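You operate a simulated robot arm through the tools that you are given. There is no shell and no other tool. Be economical: measure what you need, move in short steps, check, and stop when the job is done.

Carry out the task below with a simulated robot arm. There is one attempt and no reset: what you move stays moved.

TASK
Put the white-banded nozzle on top of the brown labels carton on the small table top. Then take the green-banded small bottle and put it on top of the silver blue-banded film roll.
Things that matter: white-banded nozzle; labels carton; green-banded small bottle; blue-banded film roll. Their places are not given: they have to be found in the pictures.

It is judged by the outcome, as a careful person would: the job done as asked, and still so three seconds after it is handed in. It fails if anything else is knocked over, pushed out of place, dropped, spilled or broken.

THE ROBOT
A 7-joint arm with a two-finger parallel gripper, fixed in place. Base frame: the origin is at the foot of the arm, x ahead of it, y to its left, z up; the work surface is at about z = 0. Lengths are in m, angles in degrees, forces in N, time in s.
With the tool pointing down near the work surface it reaches from about 0.24 to 0.62 m from the base axis. Its first joint turns from -66.0 to 66.0 degrees. Payload 2.6 kg.
Tool frame: the origin (TCP) lies between the finger pads and is the grasp point; the fingertips stand 0.03 m ahead of it; z points along the fingers, y is the line along which they close. The gripper opens to 0.094 m. The fingers are 0.028 m wide and 0.01 m thick; the gripper's body (0.05 by 0.096 m) begins 0.055 m behind the TCP.
Orientation is that of the tool frame in the base frame, as a unit quaternion [w, x, y, z]. With the fingers straight down and closing along the base's y, the tool's x points along the base's -x, its y along +y and its z along -z.

THE INTERFACE
- The arm moves only by the tool arm_command. Its argument "increments" is a list of rows, each a list of 7 numbers: the opening, from 0 (shut) to 1 (fully open), then the shift along the tool's x, y, z in m, then the turn, a rotation vector about the tool's x, y, z in rad. In form: [[fingers, dx, dy, dz, ax, ay, az], ...]. A call has 1 to 8 rows; each row shifts and turns the commanded pose from where the row before left it, along the tool's axes as they then stand. A row lasts 0.2 s, in which the tool goes at most 0.05 m and 8.6 degrees; a call with a longer step from one row to the next is refused whole, and so is a gripper value outside its range. A pose out of reach is approached as far as the arm can. The call stops where the force on the tool passes 40 N (or 10 N more than at its start, if that is more) or the arm is blocked; 0.2 s more then pass. The fingers move at their own pace (about 0.072 m/s each) and stop on an object; they squeeze with about 28 N. The grip force told is the motor's: it shows also when the fingers shut on nothing. Time passes only in rows, and 0.2 s behind the last, so rows that do not move let the fingers close. It gives the time, the measured TCP pose, the force on the tool (base axes), the opening and the grip force at its end, in the units of the frame above (readings bear some noise).
- Cameras (640 x 400 px; columns grow to the right, rows downward): "scene" is fixed at [0.0256, 0.42, 0.5729]; the picture's right is [-0.86, -0.51, 0.00], its down [-0.28, 0.48, -0.83] and it looks along [0.42, -0.71, -0.56] (base axes); focal length 219 px, centre (320, 200). "wrist" rides on the gripper at [-0.037, 0, -0.058] in the tool frame; the picture's right is [0.00, -1.00, 0.00], its down [0.97, 0.00, -0.24] and it looks along [0.24, 0.00, 0.97] (tool axes); focal length 218 px, centre (320, 200).
- snapshot(camera): a new picture of that camera. No time passes.
- point_at(camera, pixels): for up to 12 pixels [column, row] of the newest picture of that camera ("zoom" is the newest enlarged one), the place [x, y, z] in the base frame of the surface seen there, good to about 0.002 m, but the place of the scene camera against the robot may be out by one fixed shift of up to 0.012 m in any direction. No time passes.
- zoom(camera, box): a new picture of the part [left, top, right, bottom] of that camera's present view, enlarged. No time passes.
- hand_in(): hands the job in; it is judged then, once.

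Work in short steps. Measure before you move; look again where a grasp or a placing could have gone wrong, and mend it. You have 80 turns and 46 pictures in all, the two below and enlarged ones among them. Open the gripper and draw the arm clear of the work before you hand the job in, unless the task says otherwise; then end with one line.

The tools are called after "Emit:" as name(argument=value, ...) on one line, values as JSON. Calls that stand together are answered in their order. arm_command: Moves the arm, as the interface text tells. Its arguments: {"type":"object","properties":{"increments":{"type":"array","items":{"type":"array","items":{"type":"number"}}}},"required":["increments"]} The other tools are called the same way: snapshot (camera) takes a picture; point_at (camera, pixels) gives the place of the surface under pixels of a picture; zoom (camera, box) takes an enlarged picture of a part of a camera's view; hand_in () hands the job in.

At the start:

```text
time_s: 0.0
tcp_pos: [0.3253, -0.1505, 0.3937]
tcp_rot: [0.001, 0.001, 1.0, 0.001]
wrist_force: [-0.1, 0.6, -0.2]
grip_width: 0.0938
grip_force: 0.0
```

scene: 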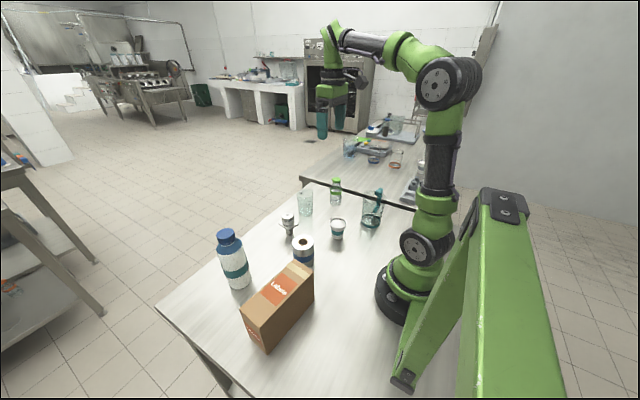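
wrist: 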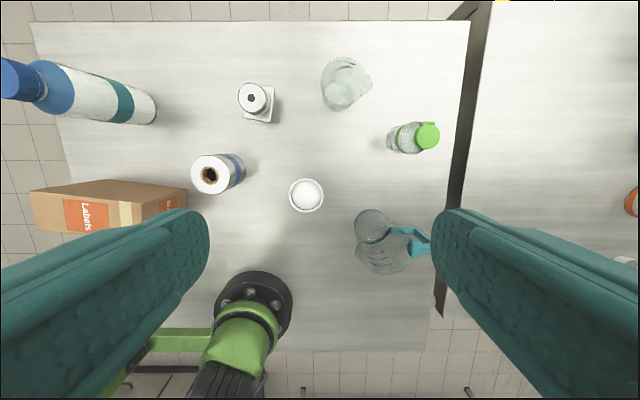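

I start by enlarging the area with the small objects and measuring them.

Emit:
zoom(camera="scene", box=[200, 160, 400, 360])

Emit:
zoom(camera="wrist", box=[180, 40, 460, 215])

```text
2.00 times, centred on (300, 260) of scene
```

zoom: 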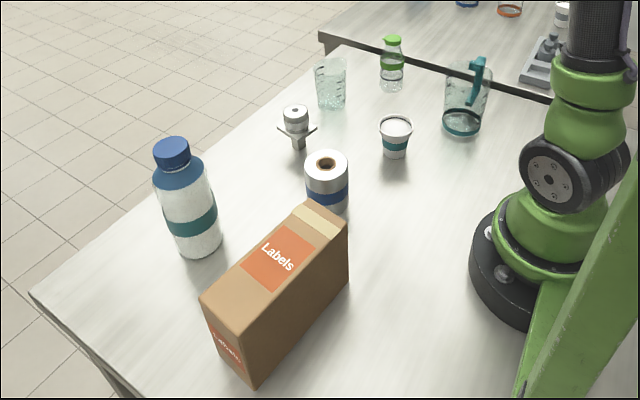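

```text
2.29 times, centred on (320, 128) of wrist
```

zoom: 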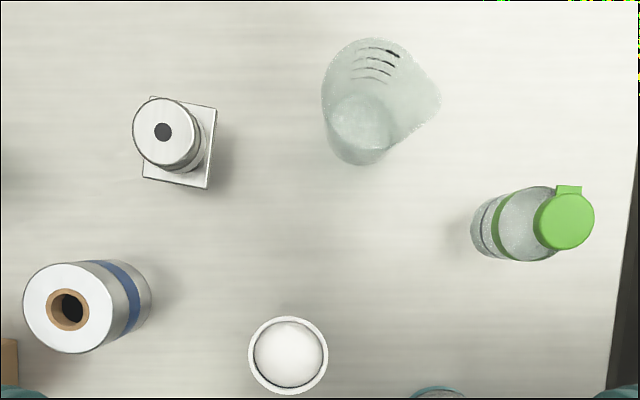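

The nozzle seems to be a cylinder with a square flange on a short stem. I look closer and measure from the wrist camera.

Emit:
point_at(camera="wrist", pixels=[[251, 92], [264, 98], [270, 119], [241, 118], [209, 160], [241, 175], [428, 130], [418, 127], [394, 143], [305, 205], [165, 208], [120, 190]])

Emit:
zoom(camera="scene", box=[260, 200, 330, 244])

Emit:
point_at(camera="scene", pixels=[[288, 216], [289, 223], [294, 228], [289, 233], [303, 239], [336, 181], [335, 193], [335, 202], [301, 264], [314, 272], [243, 313], [266, 322]])

```text
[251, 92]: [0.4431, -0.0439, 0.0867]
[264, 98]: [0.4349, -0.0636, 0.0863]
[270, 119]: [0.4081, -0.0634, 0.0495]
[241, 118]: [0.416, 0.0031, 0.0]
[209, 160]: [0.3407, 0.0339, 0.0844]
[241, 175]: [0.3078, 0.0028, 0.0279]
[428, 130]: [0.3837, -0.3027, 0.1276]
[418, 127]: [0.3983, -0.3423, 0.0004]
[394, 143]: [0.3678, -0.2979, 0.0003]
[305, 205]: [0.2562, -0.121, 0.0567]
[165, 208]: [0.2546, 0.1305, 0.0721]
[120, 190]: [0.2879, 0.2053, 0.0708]
```

```text
9.09 times, centred on (295, 222) of scene
```

zoom: 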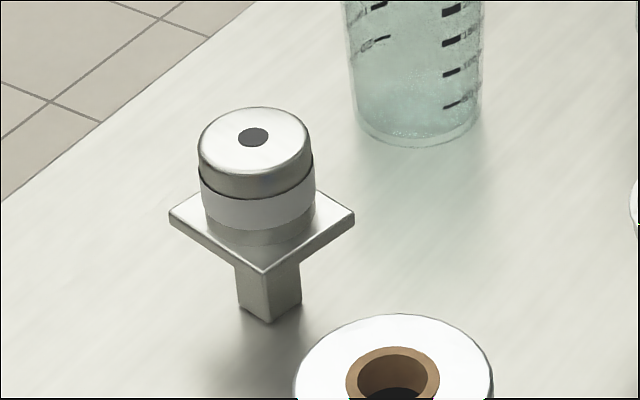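

```text
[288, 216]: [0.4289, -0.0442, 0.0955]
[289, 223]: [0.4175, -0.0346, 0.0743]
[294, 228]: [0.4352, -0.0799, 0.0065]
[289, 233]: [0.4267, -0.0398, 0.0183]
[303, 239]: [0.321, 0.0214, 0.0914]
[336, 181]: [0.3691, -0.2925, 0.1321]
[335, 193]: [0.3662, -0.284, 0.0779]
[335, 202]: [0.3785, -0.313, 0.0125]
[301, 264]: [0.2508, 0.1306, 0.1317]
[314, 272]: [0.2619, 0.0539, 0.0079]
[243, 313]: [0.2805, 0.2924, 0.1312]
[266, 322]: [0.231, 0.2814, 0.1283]
```

I measure the nozzle's details in the enlarged scene picture, and the same from the wrist camera, to fix the scene shift.

Emit:
point_at(camera="zoom", pixels=[[253, 137], [201, 140], [308, 140], [255, 108], [254, 165], [260, 210], [175, 216], [350, 216], [262, 268], [266, 315], [240, 303], [299, 298]])

Emit:
zoom(camera="wrist", box=[220, 70, 290, 114])

```text
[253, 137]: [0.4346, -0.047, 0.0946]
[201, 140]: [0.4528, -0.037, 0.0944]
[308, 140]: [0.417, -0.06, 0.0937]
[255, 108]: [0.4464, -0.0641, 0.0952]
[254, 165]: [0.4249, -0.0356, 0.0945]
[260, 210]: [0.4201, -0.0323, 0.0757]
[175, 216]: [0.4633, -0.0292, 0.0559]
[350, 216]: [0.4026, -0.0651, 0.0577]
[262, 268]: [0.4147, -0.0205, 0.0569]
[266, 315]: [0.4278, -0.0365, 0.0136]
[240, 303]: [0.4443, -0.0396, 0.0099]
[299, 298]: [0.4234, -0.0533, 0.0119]
```

```text
9.09 times, centred on (255, 92) of wrist
```

zoom: 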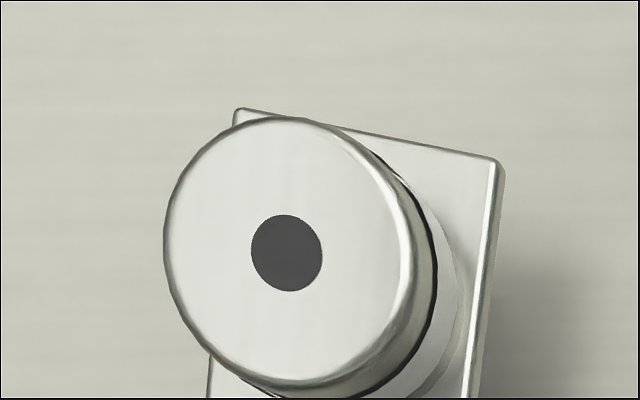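

Emit:
point_at(camera="zoom", pixels=[[287, 252], [170, 250], [390, 255], [290, 125], [288, 375], [450, 180], [495, 170], [445, 370], [475, 240]])

```text
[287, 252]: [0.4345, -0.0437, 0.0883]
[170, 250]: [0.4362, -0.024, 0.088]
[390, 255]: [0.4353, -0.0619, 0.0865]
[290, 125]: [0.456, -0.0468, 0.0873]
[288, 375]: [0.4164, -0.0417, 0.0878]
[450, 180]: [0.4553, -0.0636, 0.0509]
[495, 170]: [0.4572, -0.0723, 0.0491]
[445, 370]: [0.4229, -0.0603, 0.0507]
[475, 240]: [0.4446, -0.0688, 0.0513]
```

Nozzle axis is at about (0.436, -0.044), top z 0.0875, diameter 0.04, flange top at 0.05; scene shift is about (0, -0.003, +0.007). I move above it.

Emit:
arm_command(increments=[[0.8, -0.03, 0.03, 0.02, 0, 0, 0], [0.8, -0.03, 0.03, 0.02, 0, 0, 0], [0.8, -0.03, 0.03, 0.03, 0, 0, 0], [0.8, -0.021, 0.0165, 0.03, 0, 0, 0], [0.8, 0, 0, 0.04, 0, 0, 0], [0.8, 0, 0, 0.04, 0, 0, 0], [0.8, 0, 0, 0, 0, 0, 0]])

Emit:
snapshot(camera="wrist")

```text
refused: row 3 steps farther than a row can; nothing moved
```

```text
39 pictures are left
```

wrist: 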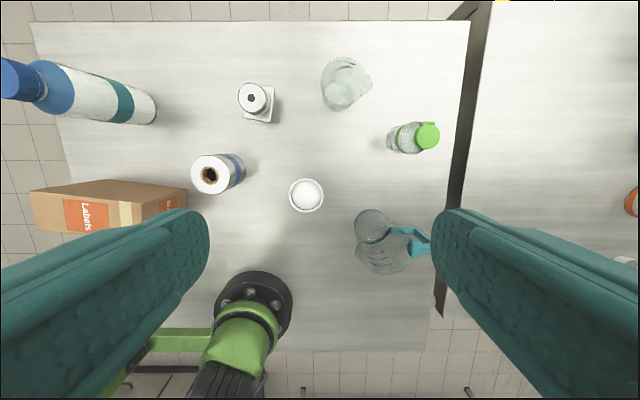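

Row 3 was just too long; same move with shorter rows.

Emit:
arm_command(increments=[[0.8, -0.028, 0.028, 0.02, 0, 0, 0], [0.8, -0.028, 0.028, 0.02, 0, 0, 0], [0.8, -0.028, 0.028, 0.02, 0, 0, 0], [0.8, -0.027, 0.0225, 0.02, 0, 0, 0], [0.8, 0, 0, 0.04, 0, 0, 0], [0.8, 0, 0, 0.04, 0, 0, 0], [0.8, 0, 0, 0.02, 0, 0, 0], [0.8, 0, 0, 0, 0, 0, 0]])

Emit:
snapshot(camera="wrist")

```text
time_s: 1.8
tcp_pos: [0.4382, -0.0476, 0.2122]
tcp_rot: [0.001, 0.001, 1.0, 0.0]
wrist_force: [0.5, -0.3, -0.1]
grip_width: 0.0752
grip_force: 0.1
```

```text
38 pictures are left
```

wrist: 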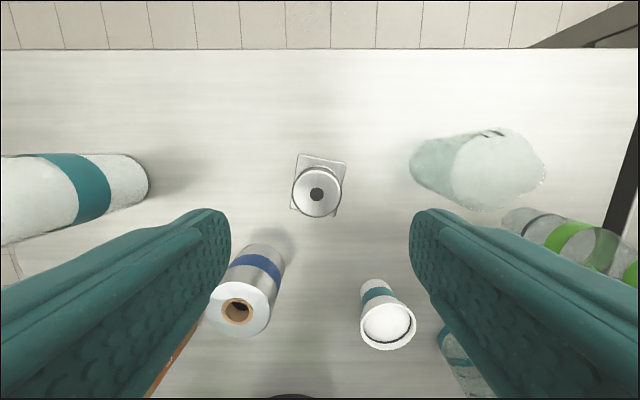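

Emit:
point_at(camera="wrist", pixels=[[317, 194], [296, 193], [338, 193], [317, 213], [316, 178], [303, 158], [343, 164], [246, 311], [268, 262]])

```text
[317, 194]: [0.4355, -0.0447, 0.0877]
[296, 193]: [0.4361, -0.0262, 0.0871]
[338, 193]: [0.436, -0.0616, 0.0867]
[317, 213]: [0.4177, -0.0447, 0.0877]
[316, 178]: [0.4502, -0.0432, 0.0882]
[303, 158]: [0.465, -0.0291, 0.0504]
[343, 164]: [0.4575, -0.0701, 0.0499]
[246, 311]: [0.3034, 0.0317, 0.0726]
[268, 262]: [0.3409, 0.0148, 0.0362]
```

Nozzle centre confirmed at (0.4355, -0.044). I descend so the tips stop about 4 mm above the flange.

Emit:
arm_command(increments=[[0.85, 0.0025, 0.0036, 0.02, 0, 0, 0], [0.85, 0, 0, 0.03, 0, 0, 0], [0.85, 0, 0, 0.03, 0, 0, 0], [0.85, 0, 0, 0.03, 0, 0, 0], [0.85, 0, 0, 0.016, 0, 0, 0], [0.85, 0, 0, 0, 0, 0, 0]])

Emit:
snapshot(camera="wrist")

```text
time_s: 3.2
tcp_pos: [0.4337, -0.0414, 0.0871]
tcp_rot: [0.002, 0.001, 1.0, 0.001]
wrist_force: [-0.3, 0.2, 0.0]
grip_width: 0.0799
grip_force: 0.1
```

```text
37 pictures are left
```

wrist: 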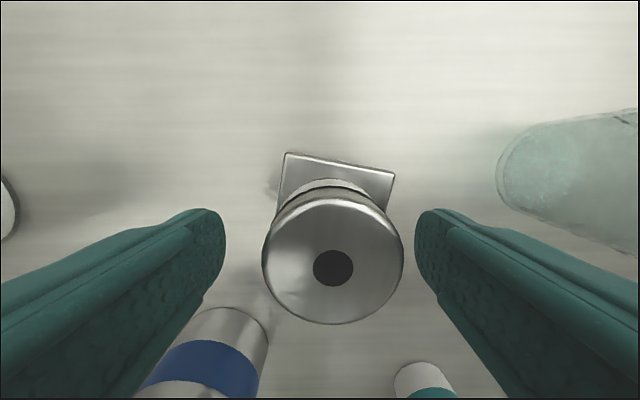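

Nozzle appears about 3 mm to the right (col 333); I shift, lower 2 mm and close gently.

Emit:
arm_command(increments=[[0.85, -0.001, -0.0035, 0.002, 0, 0, 0], [0.85, 0, 0, 0, 0, 0, 0], [0.5, 0, 0, 0, 0, 0, 0], [0.3, 0, 0, 0, 0, 0, 0], [0.3, 0, 0, 0, 0, 0, 0], [0.3, 0, 0, 0, 0, 0, 0]])

```text
time_s: 4.6
tcp_pos: [0.4344, -0.0445, 0.0844]
tcp_rot: [0.001, 0.0, 1.0, 0.001]
wrist_force: [-0.2, -1.8, 1.3]
grip_width: 0.0431
grip_force: 28.4
```

Gripped (0.043 m). Lift straight up.

Emit:
arm_command(increments=[[0.3, 0, 0, -0.02, 0, 0, 0], [0.3, 0, 0, -0.03, 0, 0, 0], [0.3, 0, 0, -0.04, 0, 0, 0], [0.3, 0, 0, -0.045, 0, 0, 0], [0.3, 0, 0, -0.045, 0, 0, 0], [0.3, 0, 0, -0.02, 0, 0, 0], [0.3, 0, 0, 0, 0, 0, 0]])

Emit:
zoom(camera="scene", box=[200, 160, 400, 360])

Emit:
snapshot(camera="wrist")

```text
time_s: 6.2
tcp_pos: [0.4339, -0.0429, 0.2868]
tcp_rot: [0.001, 0.001, 1.0, 0.001]
wrist_force: [-0.3, -0.6, -2.8]
grip_width: 0.0431
grip_force: 28.1
```

```text
2.00 times, centred on (300, 260) of scene
```

zoom: 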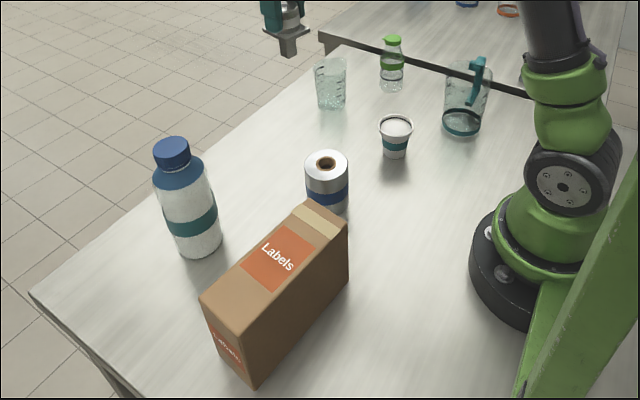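

```text
35 pictures are left
```

wrist: 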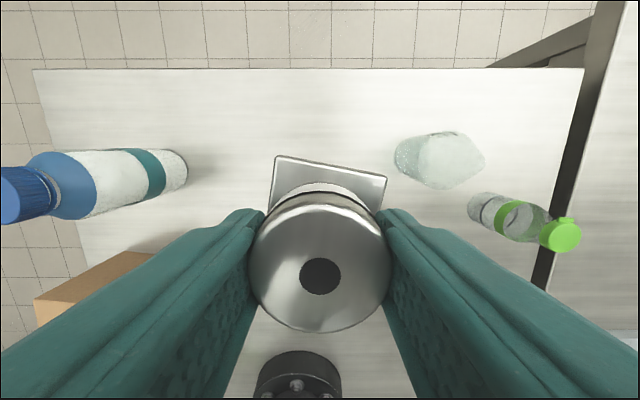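

Measure the carton top's corners and the blue bottle and roll in the enlarged picture.

Emit:
point_at(camera="zoom", pixels=[[311, 205], [345, 218], [206, 298], [238, 329], [278, 262], [173, 145], [185, 155], [327, 153], [310, 160], [344, 160], [327, 172], [240, 375]])

```text
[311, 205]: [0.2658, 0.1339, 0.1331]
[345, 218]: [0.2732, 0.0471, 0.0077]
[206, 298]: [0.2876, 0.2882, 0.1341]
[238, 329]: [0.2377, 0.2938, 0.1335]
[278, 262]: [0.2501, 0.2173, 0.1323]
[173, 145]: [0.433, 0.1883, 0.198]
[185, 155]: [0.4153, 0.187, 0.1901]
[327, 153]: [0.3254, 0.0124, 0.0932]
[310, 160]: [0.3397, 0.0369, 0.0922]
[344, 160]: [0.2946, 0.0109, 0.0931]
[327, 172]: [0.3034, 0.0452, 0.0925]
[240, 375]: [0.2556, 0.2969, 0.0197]
```

Carton top (shift corrected): centre ≈ (0.253, 0.217), z ≈ 0.126, 0.05 wide. Carry the nozzle across at height.

Emit:
arm_command(increments=[[0.3, 0.026, 0.037, 0, 0, 0, 0], [0.3, 0.026, 0.037, 0, 0, 0, 0], [0.3, 0.026, 0.037, 0, 0, 0, 0], [0.3, 0.026, 0.037, 0, 0, 0, 0], [0.3, 0.026, 0.037, 0, 0, 0, 0], [0.3, 0.026, 0.037, 0, 0, 0, 0], [0.3, 0.026, 0.038, 0, 0, 0, 0], [0.3, 0, 0, 0, 0, 0, 0]])

Emit:
snapshot(camera="wrist")

Emit:
snapshot(camera="scene")

```text
time_s: 8.0
tcp_pos: [0.2508, 0.2173, 0.2843]
tcp_rot: [0.001, 0.001, 1.0, 0.001]
wrist_force: [0.0, 0.3, -4.9]
grip_width: 0.0431
grip_force: 28.2
```

```text
34 pictures are left
```

wrist: 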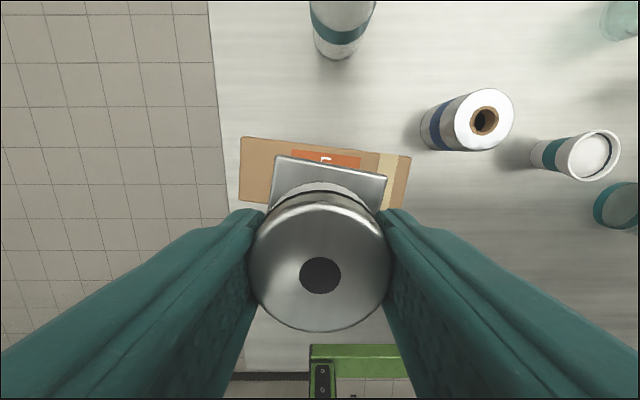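

```text
33 pictures are left
```

scene: 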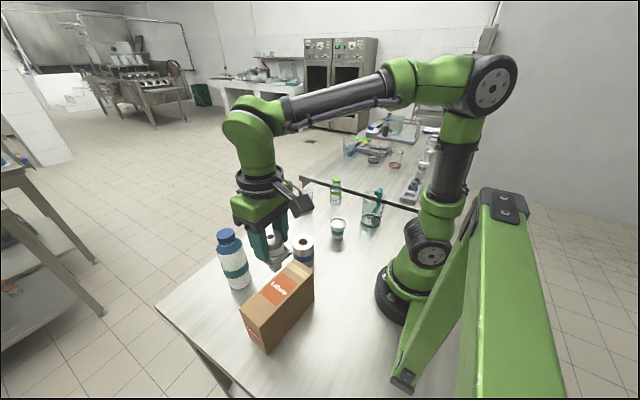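

Verify the carton with the wrist camera at its visible corners, before lowering.

Emit:
point_at(camera="wrist", pixels=[[243, 139], [408, 158], [241, 198], [401, 207], [300, 153], [380, 156], [255, 190], [328, 161]])

```text
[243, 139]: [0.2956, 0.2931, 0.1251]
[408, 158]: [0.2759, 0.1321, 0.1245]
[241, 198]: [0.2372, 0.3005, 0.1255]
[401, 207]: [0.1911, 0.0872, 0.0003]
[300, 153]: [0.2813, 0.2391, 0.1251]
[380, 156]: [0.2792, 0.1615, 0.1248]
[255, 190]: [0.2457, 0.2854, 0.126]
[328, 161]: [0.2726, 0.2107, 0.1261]
```

Carton centre line at x ≈ 0.255, top z 0.125. Shift 4 mm outward and lower to ~8 mm above.

Emit:
arm_command(increments=[[0.3, -0.004, 0, 0.02, 0, 0, 0], [0.3, 0, 0, 0.025, 0, 0, 0], [0.3, 0, 0, 0.02, 0, 0, 0], [0.3, 0, 0, 0.003, 0, 0, 0], [0.3, 0, 0, 0, 0, 0, 0]])

Emit:
zoom(camera="scene", box=[220, 225, 340, 300])

```text
time_s: 9.2
tcp_pos: [0.256, 0.2179, 0.2169]
tcp_rot: [0.001, 0.001, 1.0, 0.001]
wrist_force: [0.3, -0.3, -3.9]
grip_width: 0.043
grip_force: 28.1
```

```text
5.33 times, centred on (280, 262) of scene
```

zoom: 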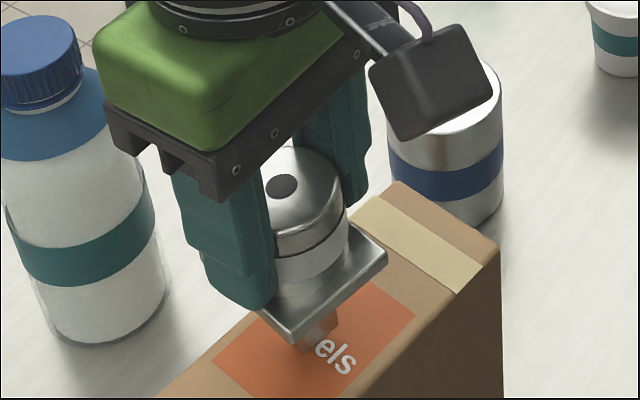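

Centred over the carton, just above it. Lower in millimetre steps until contact.

Emit:
arm_command(increments=[[0.3, 0, 0, 0.002, 0, 0, 0], [0.3, 0, 0, 0.002, 0, 0, 0], [0.3, 0, 0, 0.001, 0, 0, 0], [0.3, 0, 0, 0, 0, 0, 0]])

```text
time_s: 10.2
tcp_pos: [0.2579, 0.2155, 0.212]
tcp_rot: [0.001, 0.002, 1.0, 0.002]
wrist_force: [-0.1, 0.4, -4.3]
grip_width: 0.0429
grip_force: 28.1
```

Emit:
arm_command(increments=[[0.3, 0, 0, 0.001, 0, 0, 0], [0.3, 0, 0, 0.001, 0, 0, 0], [0.3, 0, 0, 0, 0, 0, 0]])

```text
time_s: 11.0
tcp_pos: [0.258, 0.2165, 0.211]
tcp_rot: [0.001, 0.0, 1.0, 0.001]
wrist_force: [0.4, -0.3, -4.3]
grip_width: 0.043
grip_force: 28.1
```

Emit:
arm_command(increments=[[0.3, 0, 0, 0.001, 0, 0, 0], [0.3, 0, 0, 0.001, 0, 0, 0], [0.3, 0, 0, 0, 0, 0, 0]])

Emit:
zoom(camera="scene", box=[255, 265, 303, 295])

```text
time_s: 11.8
tcp_pos: [0.2573, 0.2169, 0.209]
tcp_rot: [0.002, 0.0, 1.0, 0.002]
wrist_force: [-0.2, -1.6, 16.9]
grip_width: 0.0429
grip_force: 28.5
```

```text
13.33 times, centred on (279, 280) of scene
```

zoom: 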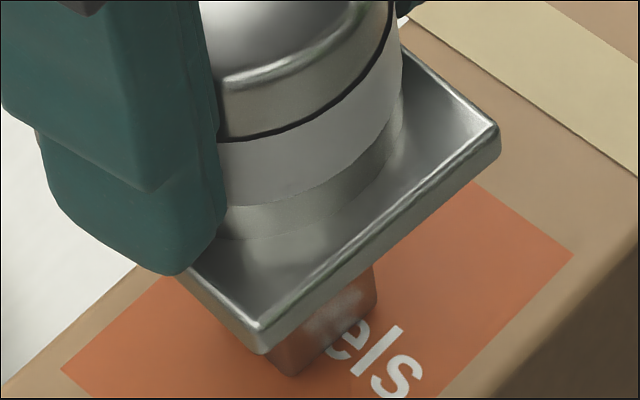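

Contact: force rose to +17 N. Ease by 1 mm, then open slowly, just enough to clear.

Emit:
arm_command(increments=[[0.3, 0, 0, -0.001, 0, 0, 0], [0.3, 0, 0, 0, 0, 0, 0], [0.52, 0, 0, 0, 0, 0, 0], [0.6, 0, 0, 0, 0, 0, 0], [0.7, 0, 0, 0, 0, 0, 0], [0.7, 0, 0, 0, 0, 0, 0]])

Emit:
snapshot(camera="wrist")

```text
time_s: 13.2
tcp_pos: [0.2576, 0.2162, 0.2083]
tcp_rot: [0.001, 0.001, 1.0, 0.001]
wrist_force: [-0.4, 0.3, -0.1]
grip_width: 0.0658
grip_force: 0.1
```

```text
30 pictures are left
```

wrist: 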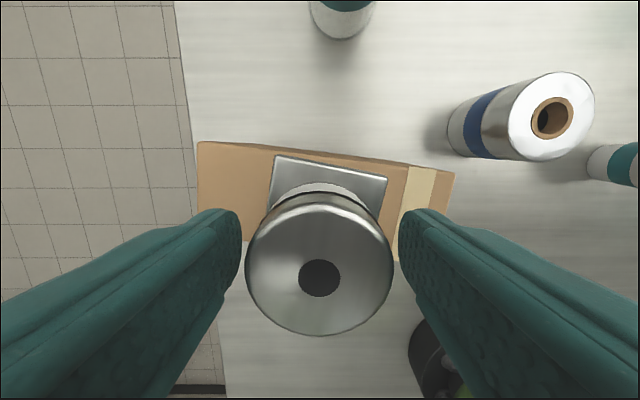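

Nozzle stands freely. Retreat straight up, then check.

Emit:
arm_command(increments=[[0.7, 0, 0, -0.01, 0, 0, 0], [0.7, 0, 0, -0.03, 0, 0, 0], [0.7, 0, 0, -0.04, 0, 0, 0], [0.7, 0, 0, -0.04, 0, 0, 0], [0.7, 0, 0, -0.02, 0, 0, 0], [0.7, 0, 0, 0, 0, 0, 0]])

Emit:
zoom(camera="scene", box=[220, 225, 340, 300])

Emit:
snapshot(camera="wrist")

```text
time_s: 14.6
tcp_pos: [0.2592, 0.2161, 0.3487]
tcp_rot: [0.001, 0.001, 1.0, 0.001]
wrist_force: [0.3, 0.6, 0.6]
grip_width: 0.0658
grip_force: 0.0
```

```text
5.33 times, centred on (280, 262) of scene
```

zoom: 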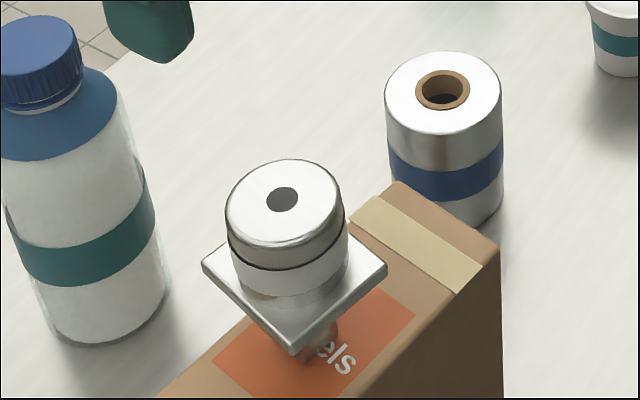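

```text
28 pictures are left
```

wrist: 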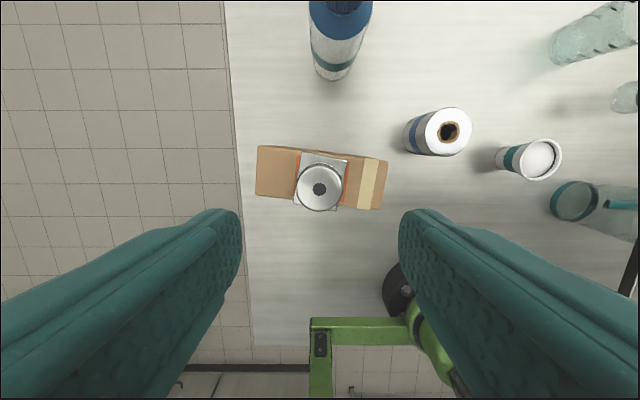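

Nozzle is upright. Now measure the roll top from here, then the bottle from the enlarged scene.

Emit:
point_at(camera="wrist", pixels=[[427, 133], [470, 133], [448, 110], [448, 153], [435, 120], [461, 120], [435, 146], [461, 146]])

Emit:
zoom(camera="scene", box=[304, 170, 368, 210])

```text
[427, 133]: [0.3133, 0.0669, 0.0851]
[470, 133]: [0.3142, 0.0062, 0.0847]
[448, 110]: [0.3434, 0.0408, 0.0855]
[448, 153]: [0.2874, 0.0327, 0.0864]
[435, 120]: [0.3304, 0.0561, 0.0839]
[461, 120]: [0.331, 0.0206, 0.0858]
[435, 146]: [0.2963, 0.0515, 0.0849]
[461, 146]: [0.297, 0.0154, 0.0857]
```

```text
10.00 times, centred on (336, 190) of scene
```

zoom: 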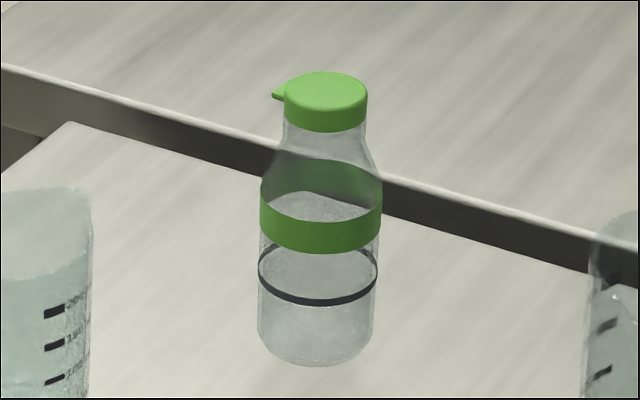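

Emit:
point_at(camera="zoom", pixels=[[325, 85], [287, 88], [364, 88], [325, 122], [320, 235], [265, 220], [378, 220], [277, 94], [315, 302], [262, 198], [380, 190], [325, 165]])

```text
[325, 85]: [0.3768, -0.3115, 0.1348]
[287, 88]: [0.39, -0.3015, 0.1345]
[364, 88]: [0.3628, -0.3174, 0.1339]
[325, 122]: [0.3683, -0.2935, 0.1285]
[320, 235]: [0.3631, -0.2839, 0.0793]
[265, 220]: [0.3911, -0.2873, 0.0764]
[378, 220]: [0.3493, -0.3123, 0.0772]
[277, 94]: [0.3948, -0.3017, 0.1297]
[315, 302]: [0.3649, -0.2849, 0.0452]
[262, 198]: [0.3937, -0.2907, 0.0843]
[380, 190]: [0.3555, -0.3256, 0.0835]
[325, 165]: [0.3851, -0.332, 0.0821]
```

Roll top centre ≈ (0.3155, 0.0365), z 0.085. Bottle ≈ (0.377, -0.306), 0.05 wide, top 0.1275. Travel above the bottle.

Emit:
arm_command(increments=[[1, -0.0098, -0.0435, 0, 0, 0, 0], [1, -0.0098, -0.0435, 0, 0, 0, 0], [1, -0.0098, -0.0435, 0, 0, 0, 0], [1, -0.0098, -0.0435, 0, 0, 0, 0], [1, -0.0098, -0.0435, 0, 0, 0, 0], [1, -0.0098, -0.0435, 0, 0, 0, 0]])

Emit:
arm_command(increments=[[1, -0.0098, -0.0435, 0, 0, 0, 0], [1, -0.0098, -0.0435, 0, 0, 0, 0], [1, -0.0098, -0.0435, 0, 0, 0, 0], [1, -0.0098, -0.0435, 0, 0, 0, 0], [1, -0.0098, -0.0435, 0, 0, 0, 0], [1, -0.0098, -0.0435, 0, 0, 0, 0], [1, 0, 0, 0.04, 0, 0, 0], [1, 0, 0, 0.03, 0, 0, 0]])

Emit:
snapshot(camera="wrist")

```text
time_s: 16.0
tcp_pos: [0.3129, -0.0444, 0.3483]
tcp_rot: [0.0, 0.0, 1.0, 0.001]
wrist_force: [-0.7, -0.3, 0.6]
grip_width: 0.0941
grip_force: 0.1
```

```text
time_s: 17.8
tcp_pos: [0.3766, -0.3069, 0.2777]
tcp_rot: [0.003, 0.0, 1.0, 0.0]
wrist_force: [-0.7, 0.4, -0.5]
grip_width: 0.0939
grip_force: 0.0
```

```text
26 pictures are left
```

wrist: 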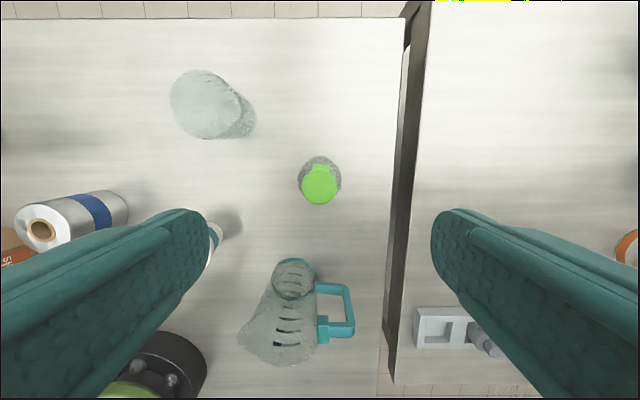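

Emit:
point_at(camera="wrist", pixels=[[319, 186], [303, 186], [337, 186], [318, 200], [318, 172], [319, 157], [295, 262], [350, 290], [345, 330], [290, 360], [245, 120], [395, 180]])

Emit:
zoom(camera="wrist", box=[288, 150, 352, 210])

```text
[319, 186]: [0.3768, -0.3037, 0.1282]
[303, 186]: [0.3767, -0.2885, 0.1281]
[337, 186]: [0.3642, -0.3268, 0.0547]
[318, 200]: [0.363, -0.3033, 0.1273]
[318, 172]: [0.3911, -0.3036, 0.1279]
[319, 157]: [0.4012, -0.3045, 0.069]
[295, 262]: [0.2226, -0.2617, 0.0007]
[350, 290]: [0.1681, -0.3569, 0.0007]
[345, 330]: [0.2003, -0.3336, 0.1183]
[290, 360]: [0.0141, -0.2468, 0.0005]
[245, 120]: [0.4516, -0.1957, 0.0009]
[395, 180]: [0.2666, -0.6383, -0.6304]
```

```text
6.67 times, centred on (320, 180) of wrist
```

zoom: 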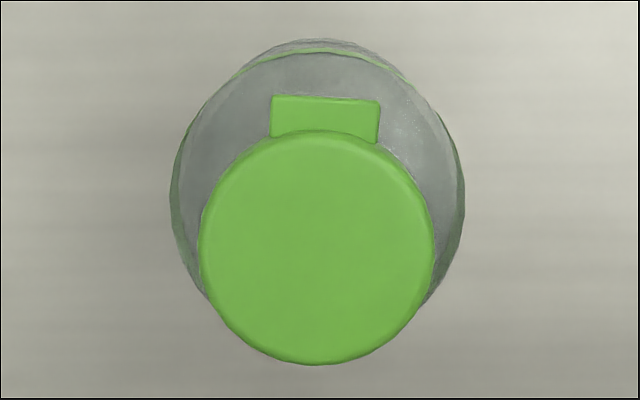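

Bottle axis (0.377, -0.304) lies centred between the fingers; pitcher and cup are clear. Descend to the band.

Emit:
arm_command(increments=[[1, 0, 0.001, 0.035, 0, 0, 0], [1, 0, 0, 0.04, 0, 0, 0], [1, 0, 0, 0.04, 0, 0, 0], [1, 0, 0, 0.035, 0, 0, 0], [1, 0, 0, 0.025, 0, 0, 0], [1, 0, 0, 0.015, 0, 0, 0], [1, 0, 0, 0, 0, 0, 0]])

Emit:
snapshot(camera="wrist")

```text
time_s: 19.4
tcp_pos: [0.3761, -0.3034, 0.0894]
tcp_rot: [0.001, 0.001, 1.0, 0.001]
wrist_force: [0.7, 0.3, 0.6]
grip_width: 0.0938
grip_force: 0.1
```

```text
24 pictures are left
```

wrist: 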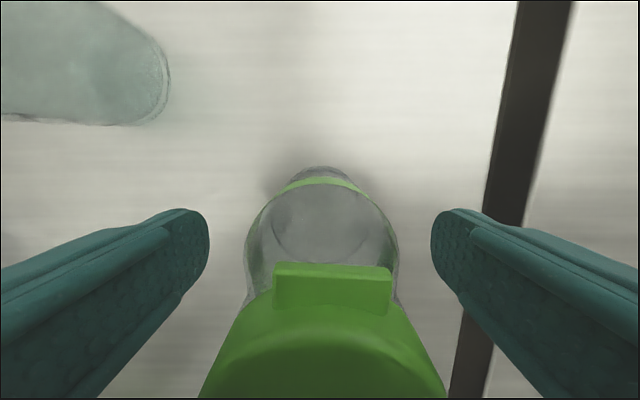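

Well centred. Lower 6 mm and close.

Emit:
arm_command(increments=[[1, 0, 0, 0.006, 0, 0, 0], [0.7, 0, 0, 0, 0, 0, 0], [0.45, 0, 0, 0, 0, 0, 0], [0.35, 0, 0, 0, 0, 0, 0], [0.35, 0, 0, 0, 0, 0, 0], [0.35, 0, 0, 0, 0, 0, 0]])

```text
time_s: 20.8
tcp_pos: [0.3738, -0.3055, 0.0838]
tcp_rot: [0.001, 0.001, 1.0, 0.001]
wrist_force: [0.3, -0.3, 0.3]
grip_width: 0.0513
grip_force: 27.9
```

Gripped at 0.051 m. Lift.

Emit:
arm_command(increments=[[0.35, 0, 0, -0.01, 0, 0, 0], [0.35, 0, 0, -0.03, 0, 0, 0], [0.35, 0, 0, -0.04, 0, 0, 0], [0.35, 0, 0, -0.04, 0, 0, 0], [0.35, 0, 0, -0.04, 0, 0, 0], [0.35, 0, 0, -0.03, 0, 0, 0], [0.35, 0, 0, -0.01, 0, 0, 0], [0.35, 0, 0, 0, 0, 0, 0]])

Emit:
snapshot(camera="scene")

```text
time_s: 22.6
tcp_pos: [0.3747, -0.307, 0.2828]
tcp_rot: [0.002, 0.002, 1.0, 0.001]
wrist_force: [0.4, 0.5, -1.3]
grip_width: 0.051
grip_force: 28.0
```

```text
23 pictures are left
```

scene: 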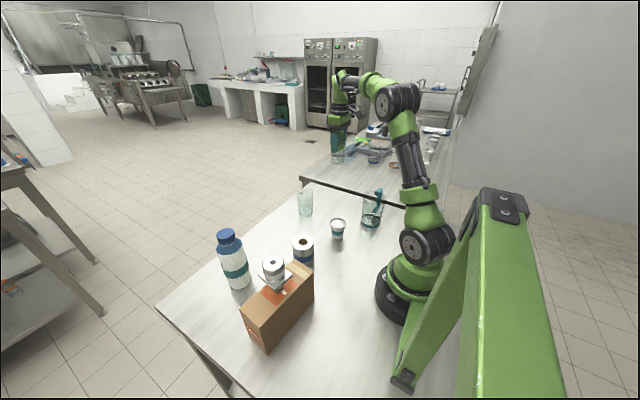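

Held. Carry over the roll.

Emit:
arm_command(increments=[[0.35, 0.0077, 0.0427, 0, 0, 0, 0], [0.35, 0.0077, 0.0427, 0, 0, 0, 0], [0.35, 0.0077, 0.0427, 0, 0, 0, 0], [0.35, 0.0077, 0.0427, 0, 0, 0, 0], [0.35, 0.0077, 0.0427, 0, 0, 0, 0], [0.35, 0.0077, 0.0427, 0, 0, 0, 0], [0.35, 0.0077, 0.0427, 0, 0, 0, 0], [0.35, 0.0077, 0.0427, 0, 0, 0, 0]])

Emit:
snapshot(camera="wrist")

Emit:
zoom(camera="scene", box=[240, 200, 352, 270])

```text
time_s: 24.4
tcp_pos: [0.3144, 0.0366, 0.2845]
tcp_rot: [0.001, 0.002, 1.0, 0.001]
wrist_force: [0.8, -0.5, -0.5]
grip_width: 0.0513
grip_force: 28.1
```

```text
22 pictures are left
```

wrist: 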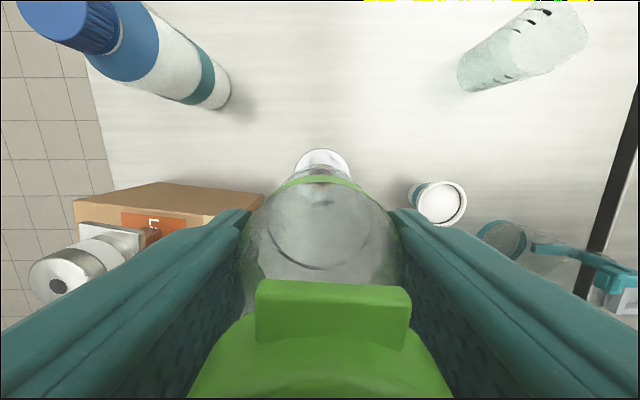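

```text
5.71 times, centred on (296, 235) of scene
```

zoom: 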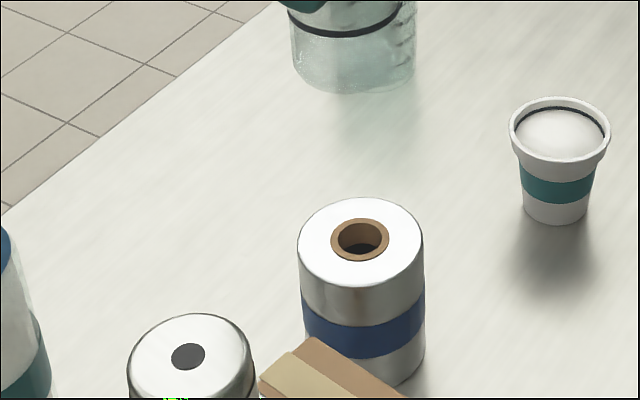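

Emit:
point_at(camera="zoom", pixels=[[301, 243], [421, 243], [361, 201], [361, 284]])

Emit:
arm_command(increments=[[0.35, 0, 0, 0.02, 0, 0, 0], [0.35, 0, 0, 0.03, 0, 0, 0], [0.35, 0, 0, 0.03, 0, 0, 0], [0.35, 0, 0, 0.02, 0, 0, 0], [0.35, 0, 0, 0.005, 0, 0, 0], [0.35, 0, 0, 0, 0, 0, 0]])

Emit:
zoom(camera="scene", box=[264, 215, 344, 265])

```text
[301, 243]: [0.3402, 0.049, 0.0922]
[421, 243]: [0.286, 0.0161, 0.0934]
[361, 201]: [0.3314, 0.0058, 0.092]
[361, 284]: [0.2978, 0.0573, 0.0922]
```

```text
time_s: 25.8
tcp_pos: [0.314, 0.0364, 0.1783]
tcp_rot: [0.001, 0.001, 1.0, 0.001]
wrist_force: [0.3, -0.7, -0.7]
grip_width: 0.0512
grip_force: 27.6
```

```text
8.00 times, centred on (304, 240) of scene
```

zoom: 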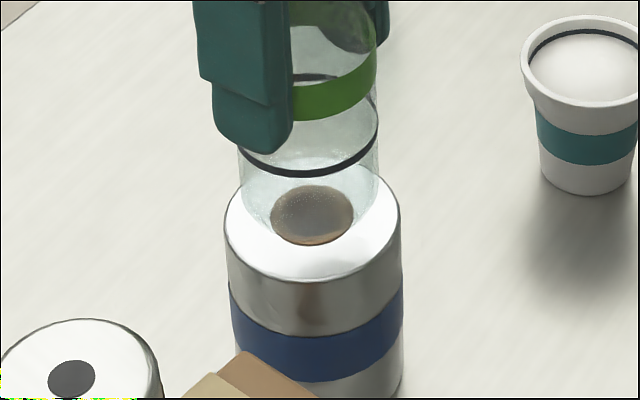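

Centred over the roll (both cameras agree on ≈(0.315, 0.036)). Lower toward contact slowly.

Emit:
arm_command(increments=[[0.35, 0, 0, 0.003, 0, 0, 0], [0.35, 0, 0, 0.002, 0, 0, 0], [0.35, 0, 0, 0.002, 0, 0, 0], [0.35, 0, 0, 0.001, 0, 0, 0], [0.35, 0, 0, 0, 0, 0, 0]])

```text
time_s: 27.0
tcp_pos: [0.3139, 0.0367, 0.1694]
tcp_rot: [0.001, 0.001, 1.0, 0.001]
wrist_force: [0.0, -0.1, -0.7]
grip_width: 0.0508
grip_force: 27.8
```

Emit:
arm_command(increments=[[0.35, 0, 0, 0.001, 0, 0, 0], [0.35, 0, 0, 0.001, 0, 0, 0], [0.35, 0, 0, 0, 0, 0, 0]])

```text
time_s: 27.8
tcp_pos: [0.3138, 0.0377, 0.1672]
tcp_rot: [0.001, 0.0, 1.0, 0.001]
wrist_force: [-0.9, -1.0, 3.4]
grip_width: 0.051
grip_force: 27.9
```

Light contact appears (Fz +3.4). One more half-millimetre to confirm.

Emit:
arm_command(increments=[[0.35, 0, 0, 0.0005, 0, 0, 0], [0.35, 0, 0, 0, 0, 0, 0]])

Emit:
zoom(camera="scene", box=[264, 215, 344, 265])

```text
time_s: 28.4
tcp_pos: [0.3138, 0.0382, 0.167]
tcp_rot: [0.003, 0.001, 1.0, 0.001]
wrist_force: [2.3, -0.7, 5.9]
grip_width: 0.051
grip_force: 27.5
```

```text
8.00 times, centred on (304, 240) of scene
```

zoom: 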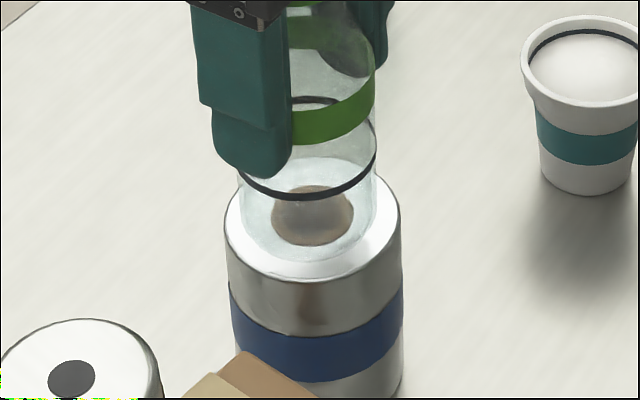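

Bottle sits centred with about 6 N. Open slowly.

Emit:
arm_command(increments=[[0.58, 0, 0, 0, 0, 0, 0], [0.65, 0, 0, 0, 0, 0, 0], [0.75, 0, 0, 0, 0, 0, 0], [0.85, 0, 0, 0, 0, 0, 0], [0.85, 0, 0, 0, 0, 0, 0]])

Emit:
snapshot(camera="wrist")

```text
time_s: 29.6
tcp_pos: [0.3133, 0.0378, 0.1687]
tcp_rot: [0.001, 0.001, 1.0, 0.001]
wrist_force: [-1.0, 0.2, -0.2]
grip_width: 0.0798
grip_force: 0.1
```

```text
18 pictures are left
```

wrist: 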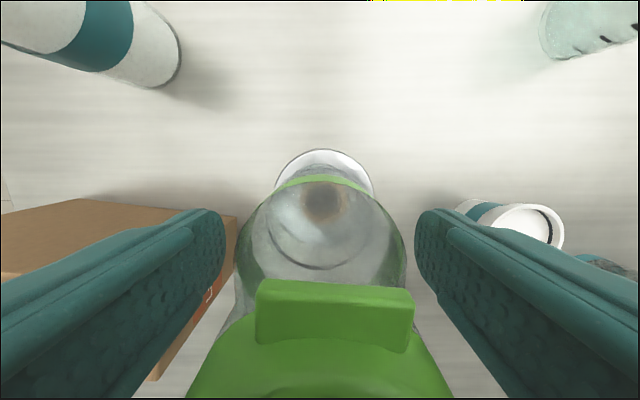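

Fingers are clear on both sides. Retreat straight up.

Emit:
arm_command(increments=[[0.85, 0, 0, -0.01, 0, 0, 0], [0.85, 0, 0, -0.03, 0, 0, 0], [0.85, 0, 0, -0.04, 0, 0, 0], [0.85, 0, 0, -0.04, 0, 0, 0], [0.85, 0, 0, -0.04, 0, 0, 0], [0.85, 0, 0, -0.02, 0, 0, 0], [0.85, 0, 0, 0, 0, 0, 0]])

Emit:
arm_command(increments=[[0.85, 0, -0.04, 0, 0, 0, 0], [0.85, 0, -0.04, 0, 0, 0, 0], [0.85, 0, -0.04, 0, 0, 0, 0], [0.85, 0, -0.04, 0, 0, 0, 0], [0.85, 0, 0, 0, 0, 0, 0]])

Emit:
zoom(camera="scene", box=[200, 160, 400, 360])

Emit:
snapshot(camera="wrist")

```text
time_s: 31.2
tcp_pos: [0.315, 0.0363, 0.3459]
tcp_rot: [0.001, 0.0, 1.0, 0.001]
wrist_force: [-1.1, -0.4, 0.2]
grip_width: 0.0801
grip_force: 0.1
```

```text
time_s: 32.4
tcp_pos: [0.3127, -0.1212, 0.3491]
tcp_rot: [0.001, 0.0, 1.0, 0.001]
wrist_force: [0.6, 0.2, 0.0]
grip_width: 0.08
grip_force: 0.2
```

```text
2.00 times, centred on (300, 260) of scene
```

zoom: 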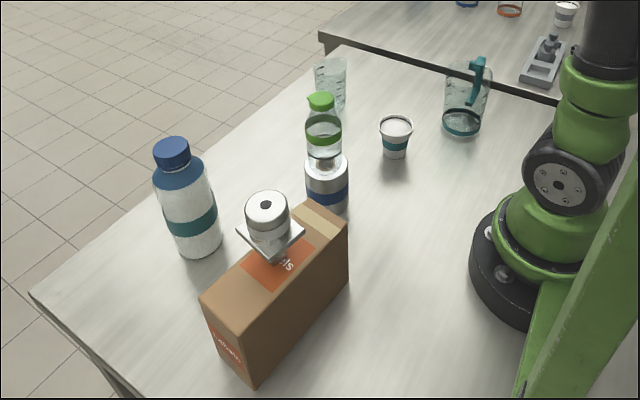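

```text
16 pictures are left
```

wrist: 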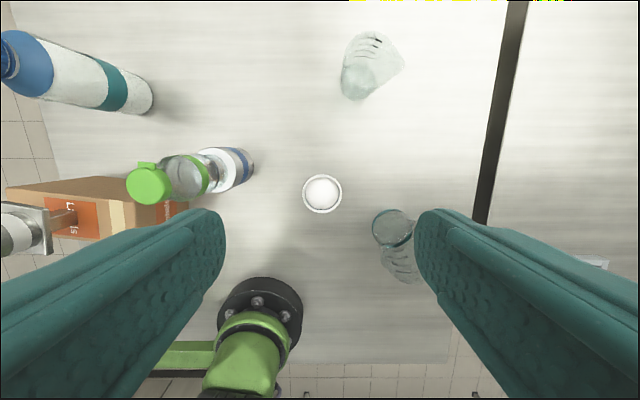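

Both objects stand upright where asked, nothing else has moved, and the arm is clear with the gripper open. Handing in.

Emit:
hand_in()

```text
The job is handed in.
```

The white-banded nozzle is standing on the labels carton and the green-banded bottle is standing on the blue-banded film roll. The last pictures, taken just before hand-in, show both upright and nothing else disturbed.
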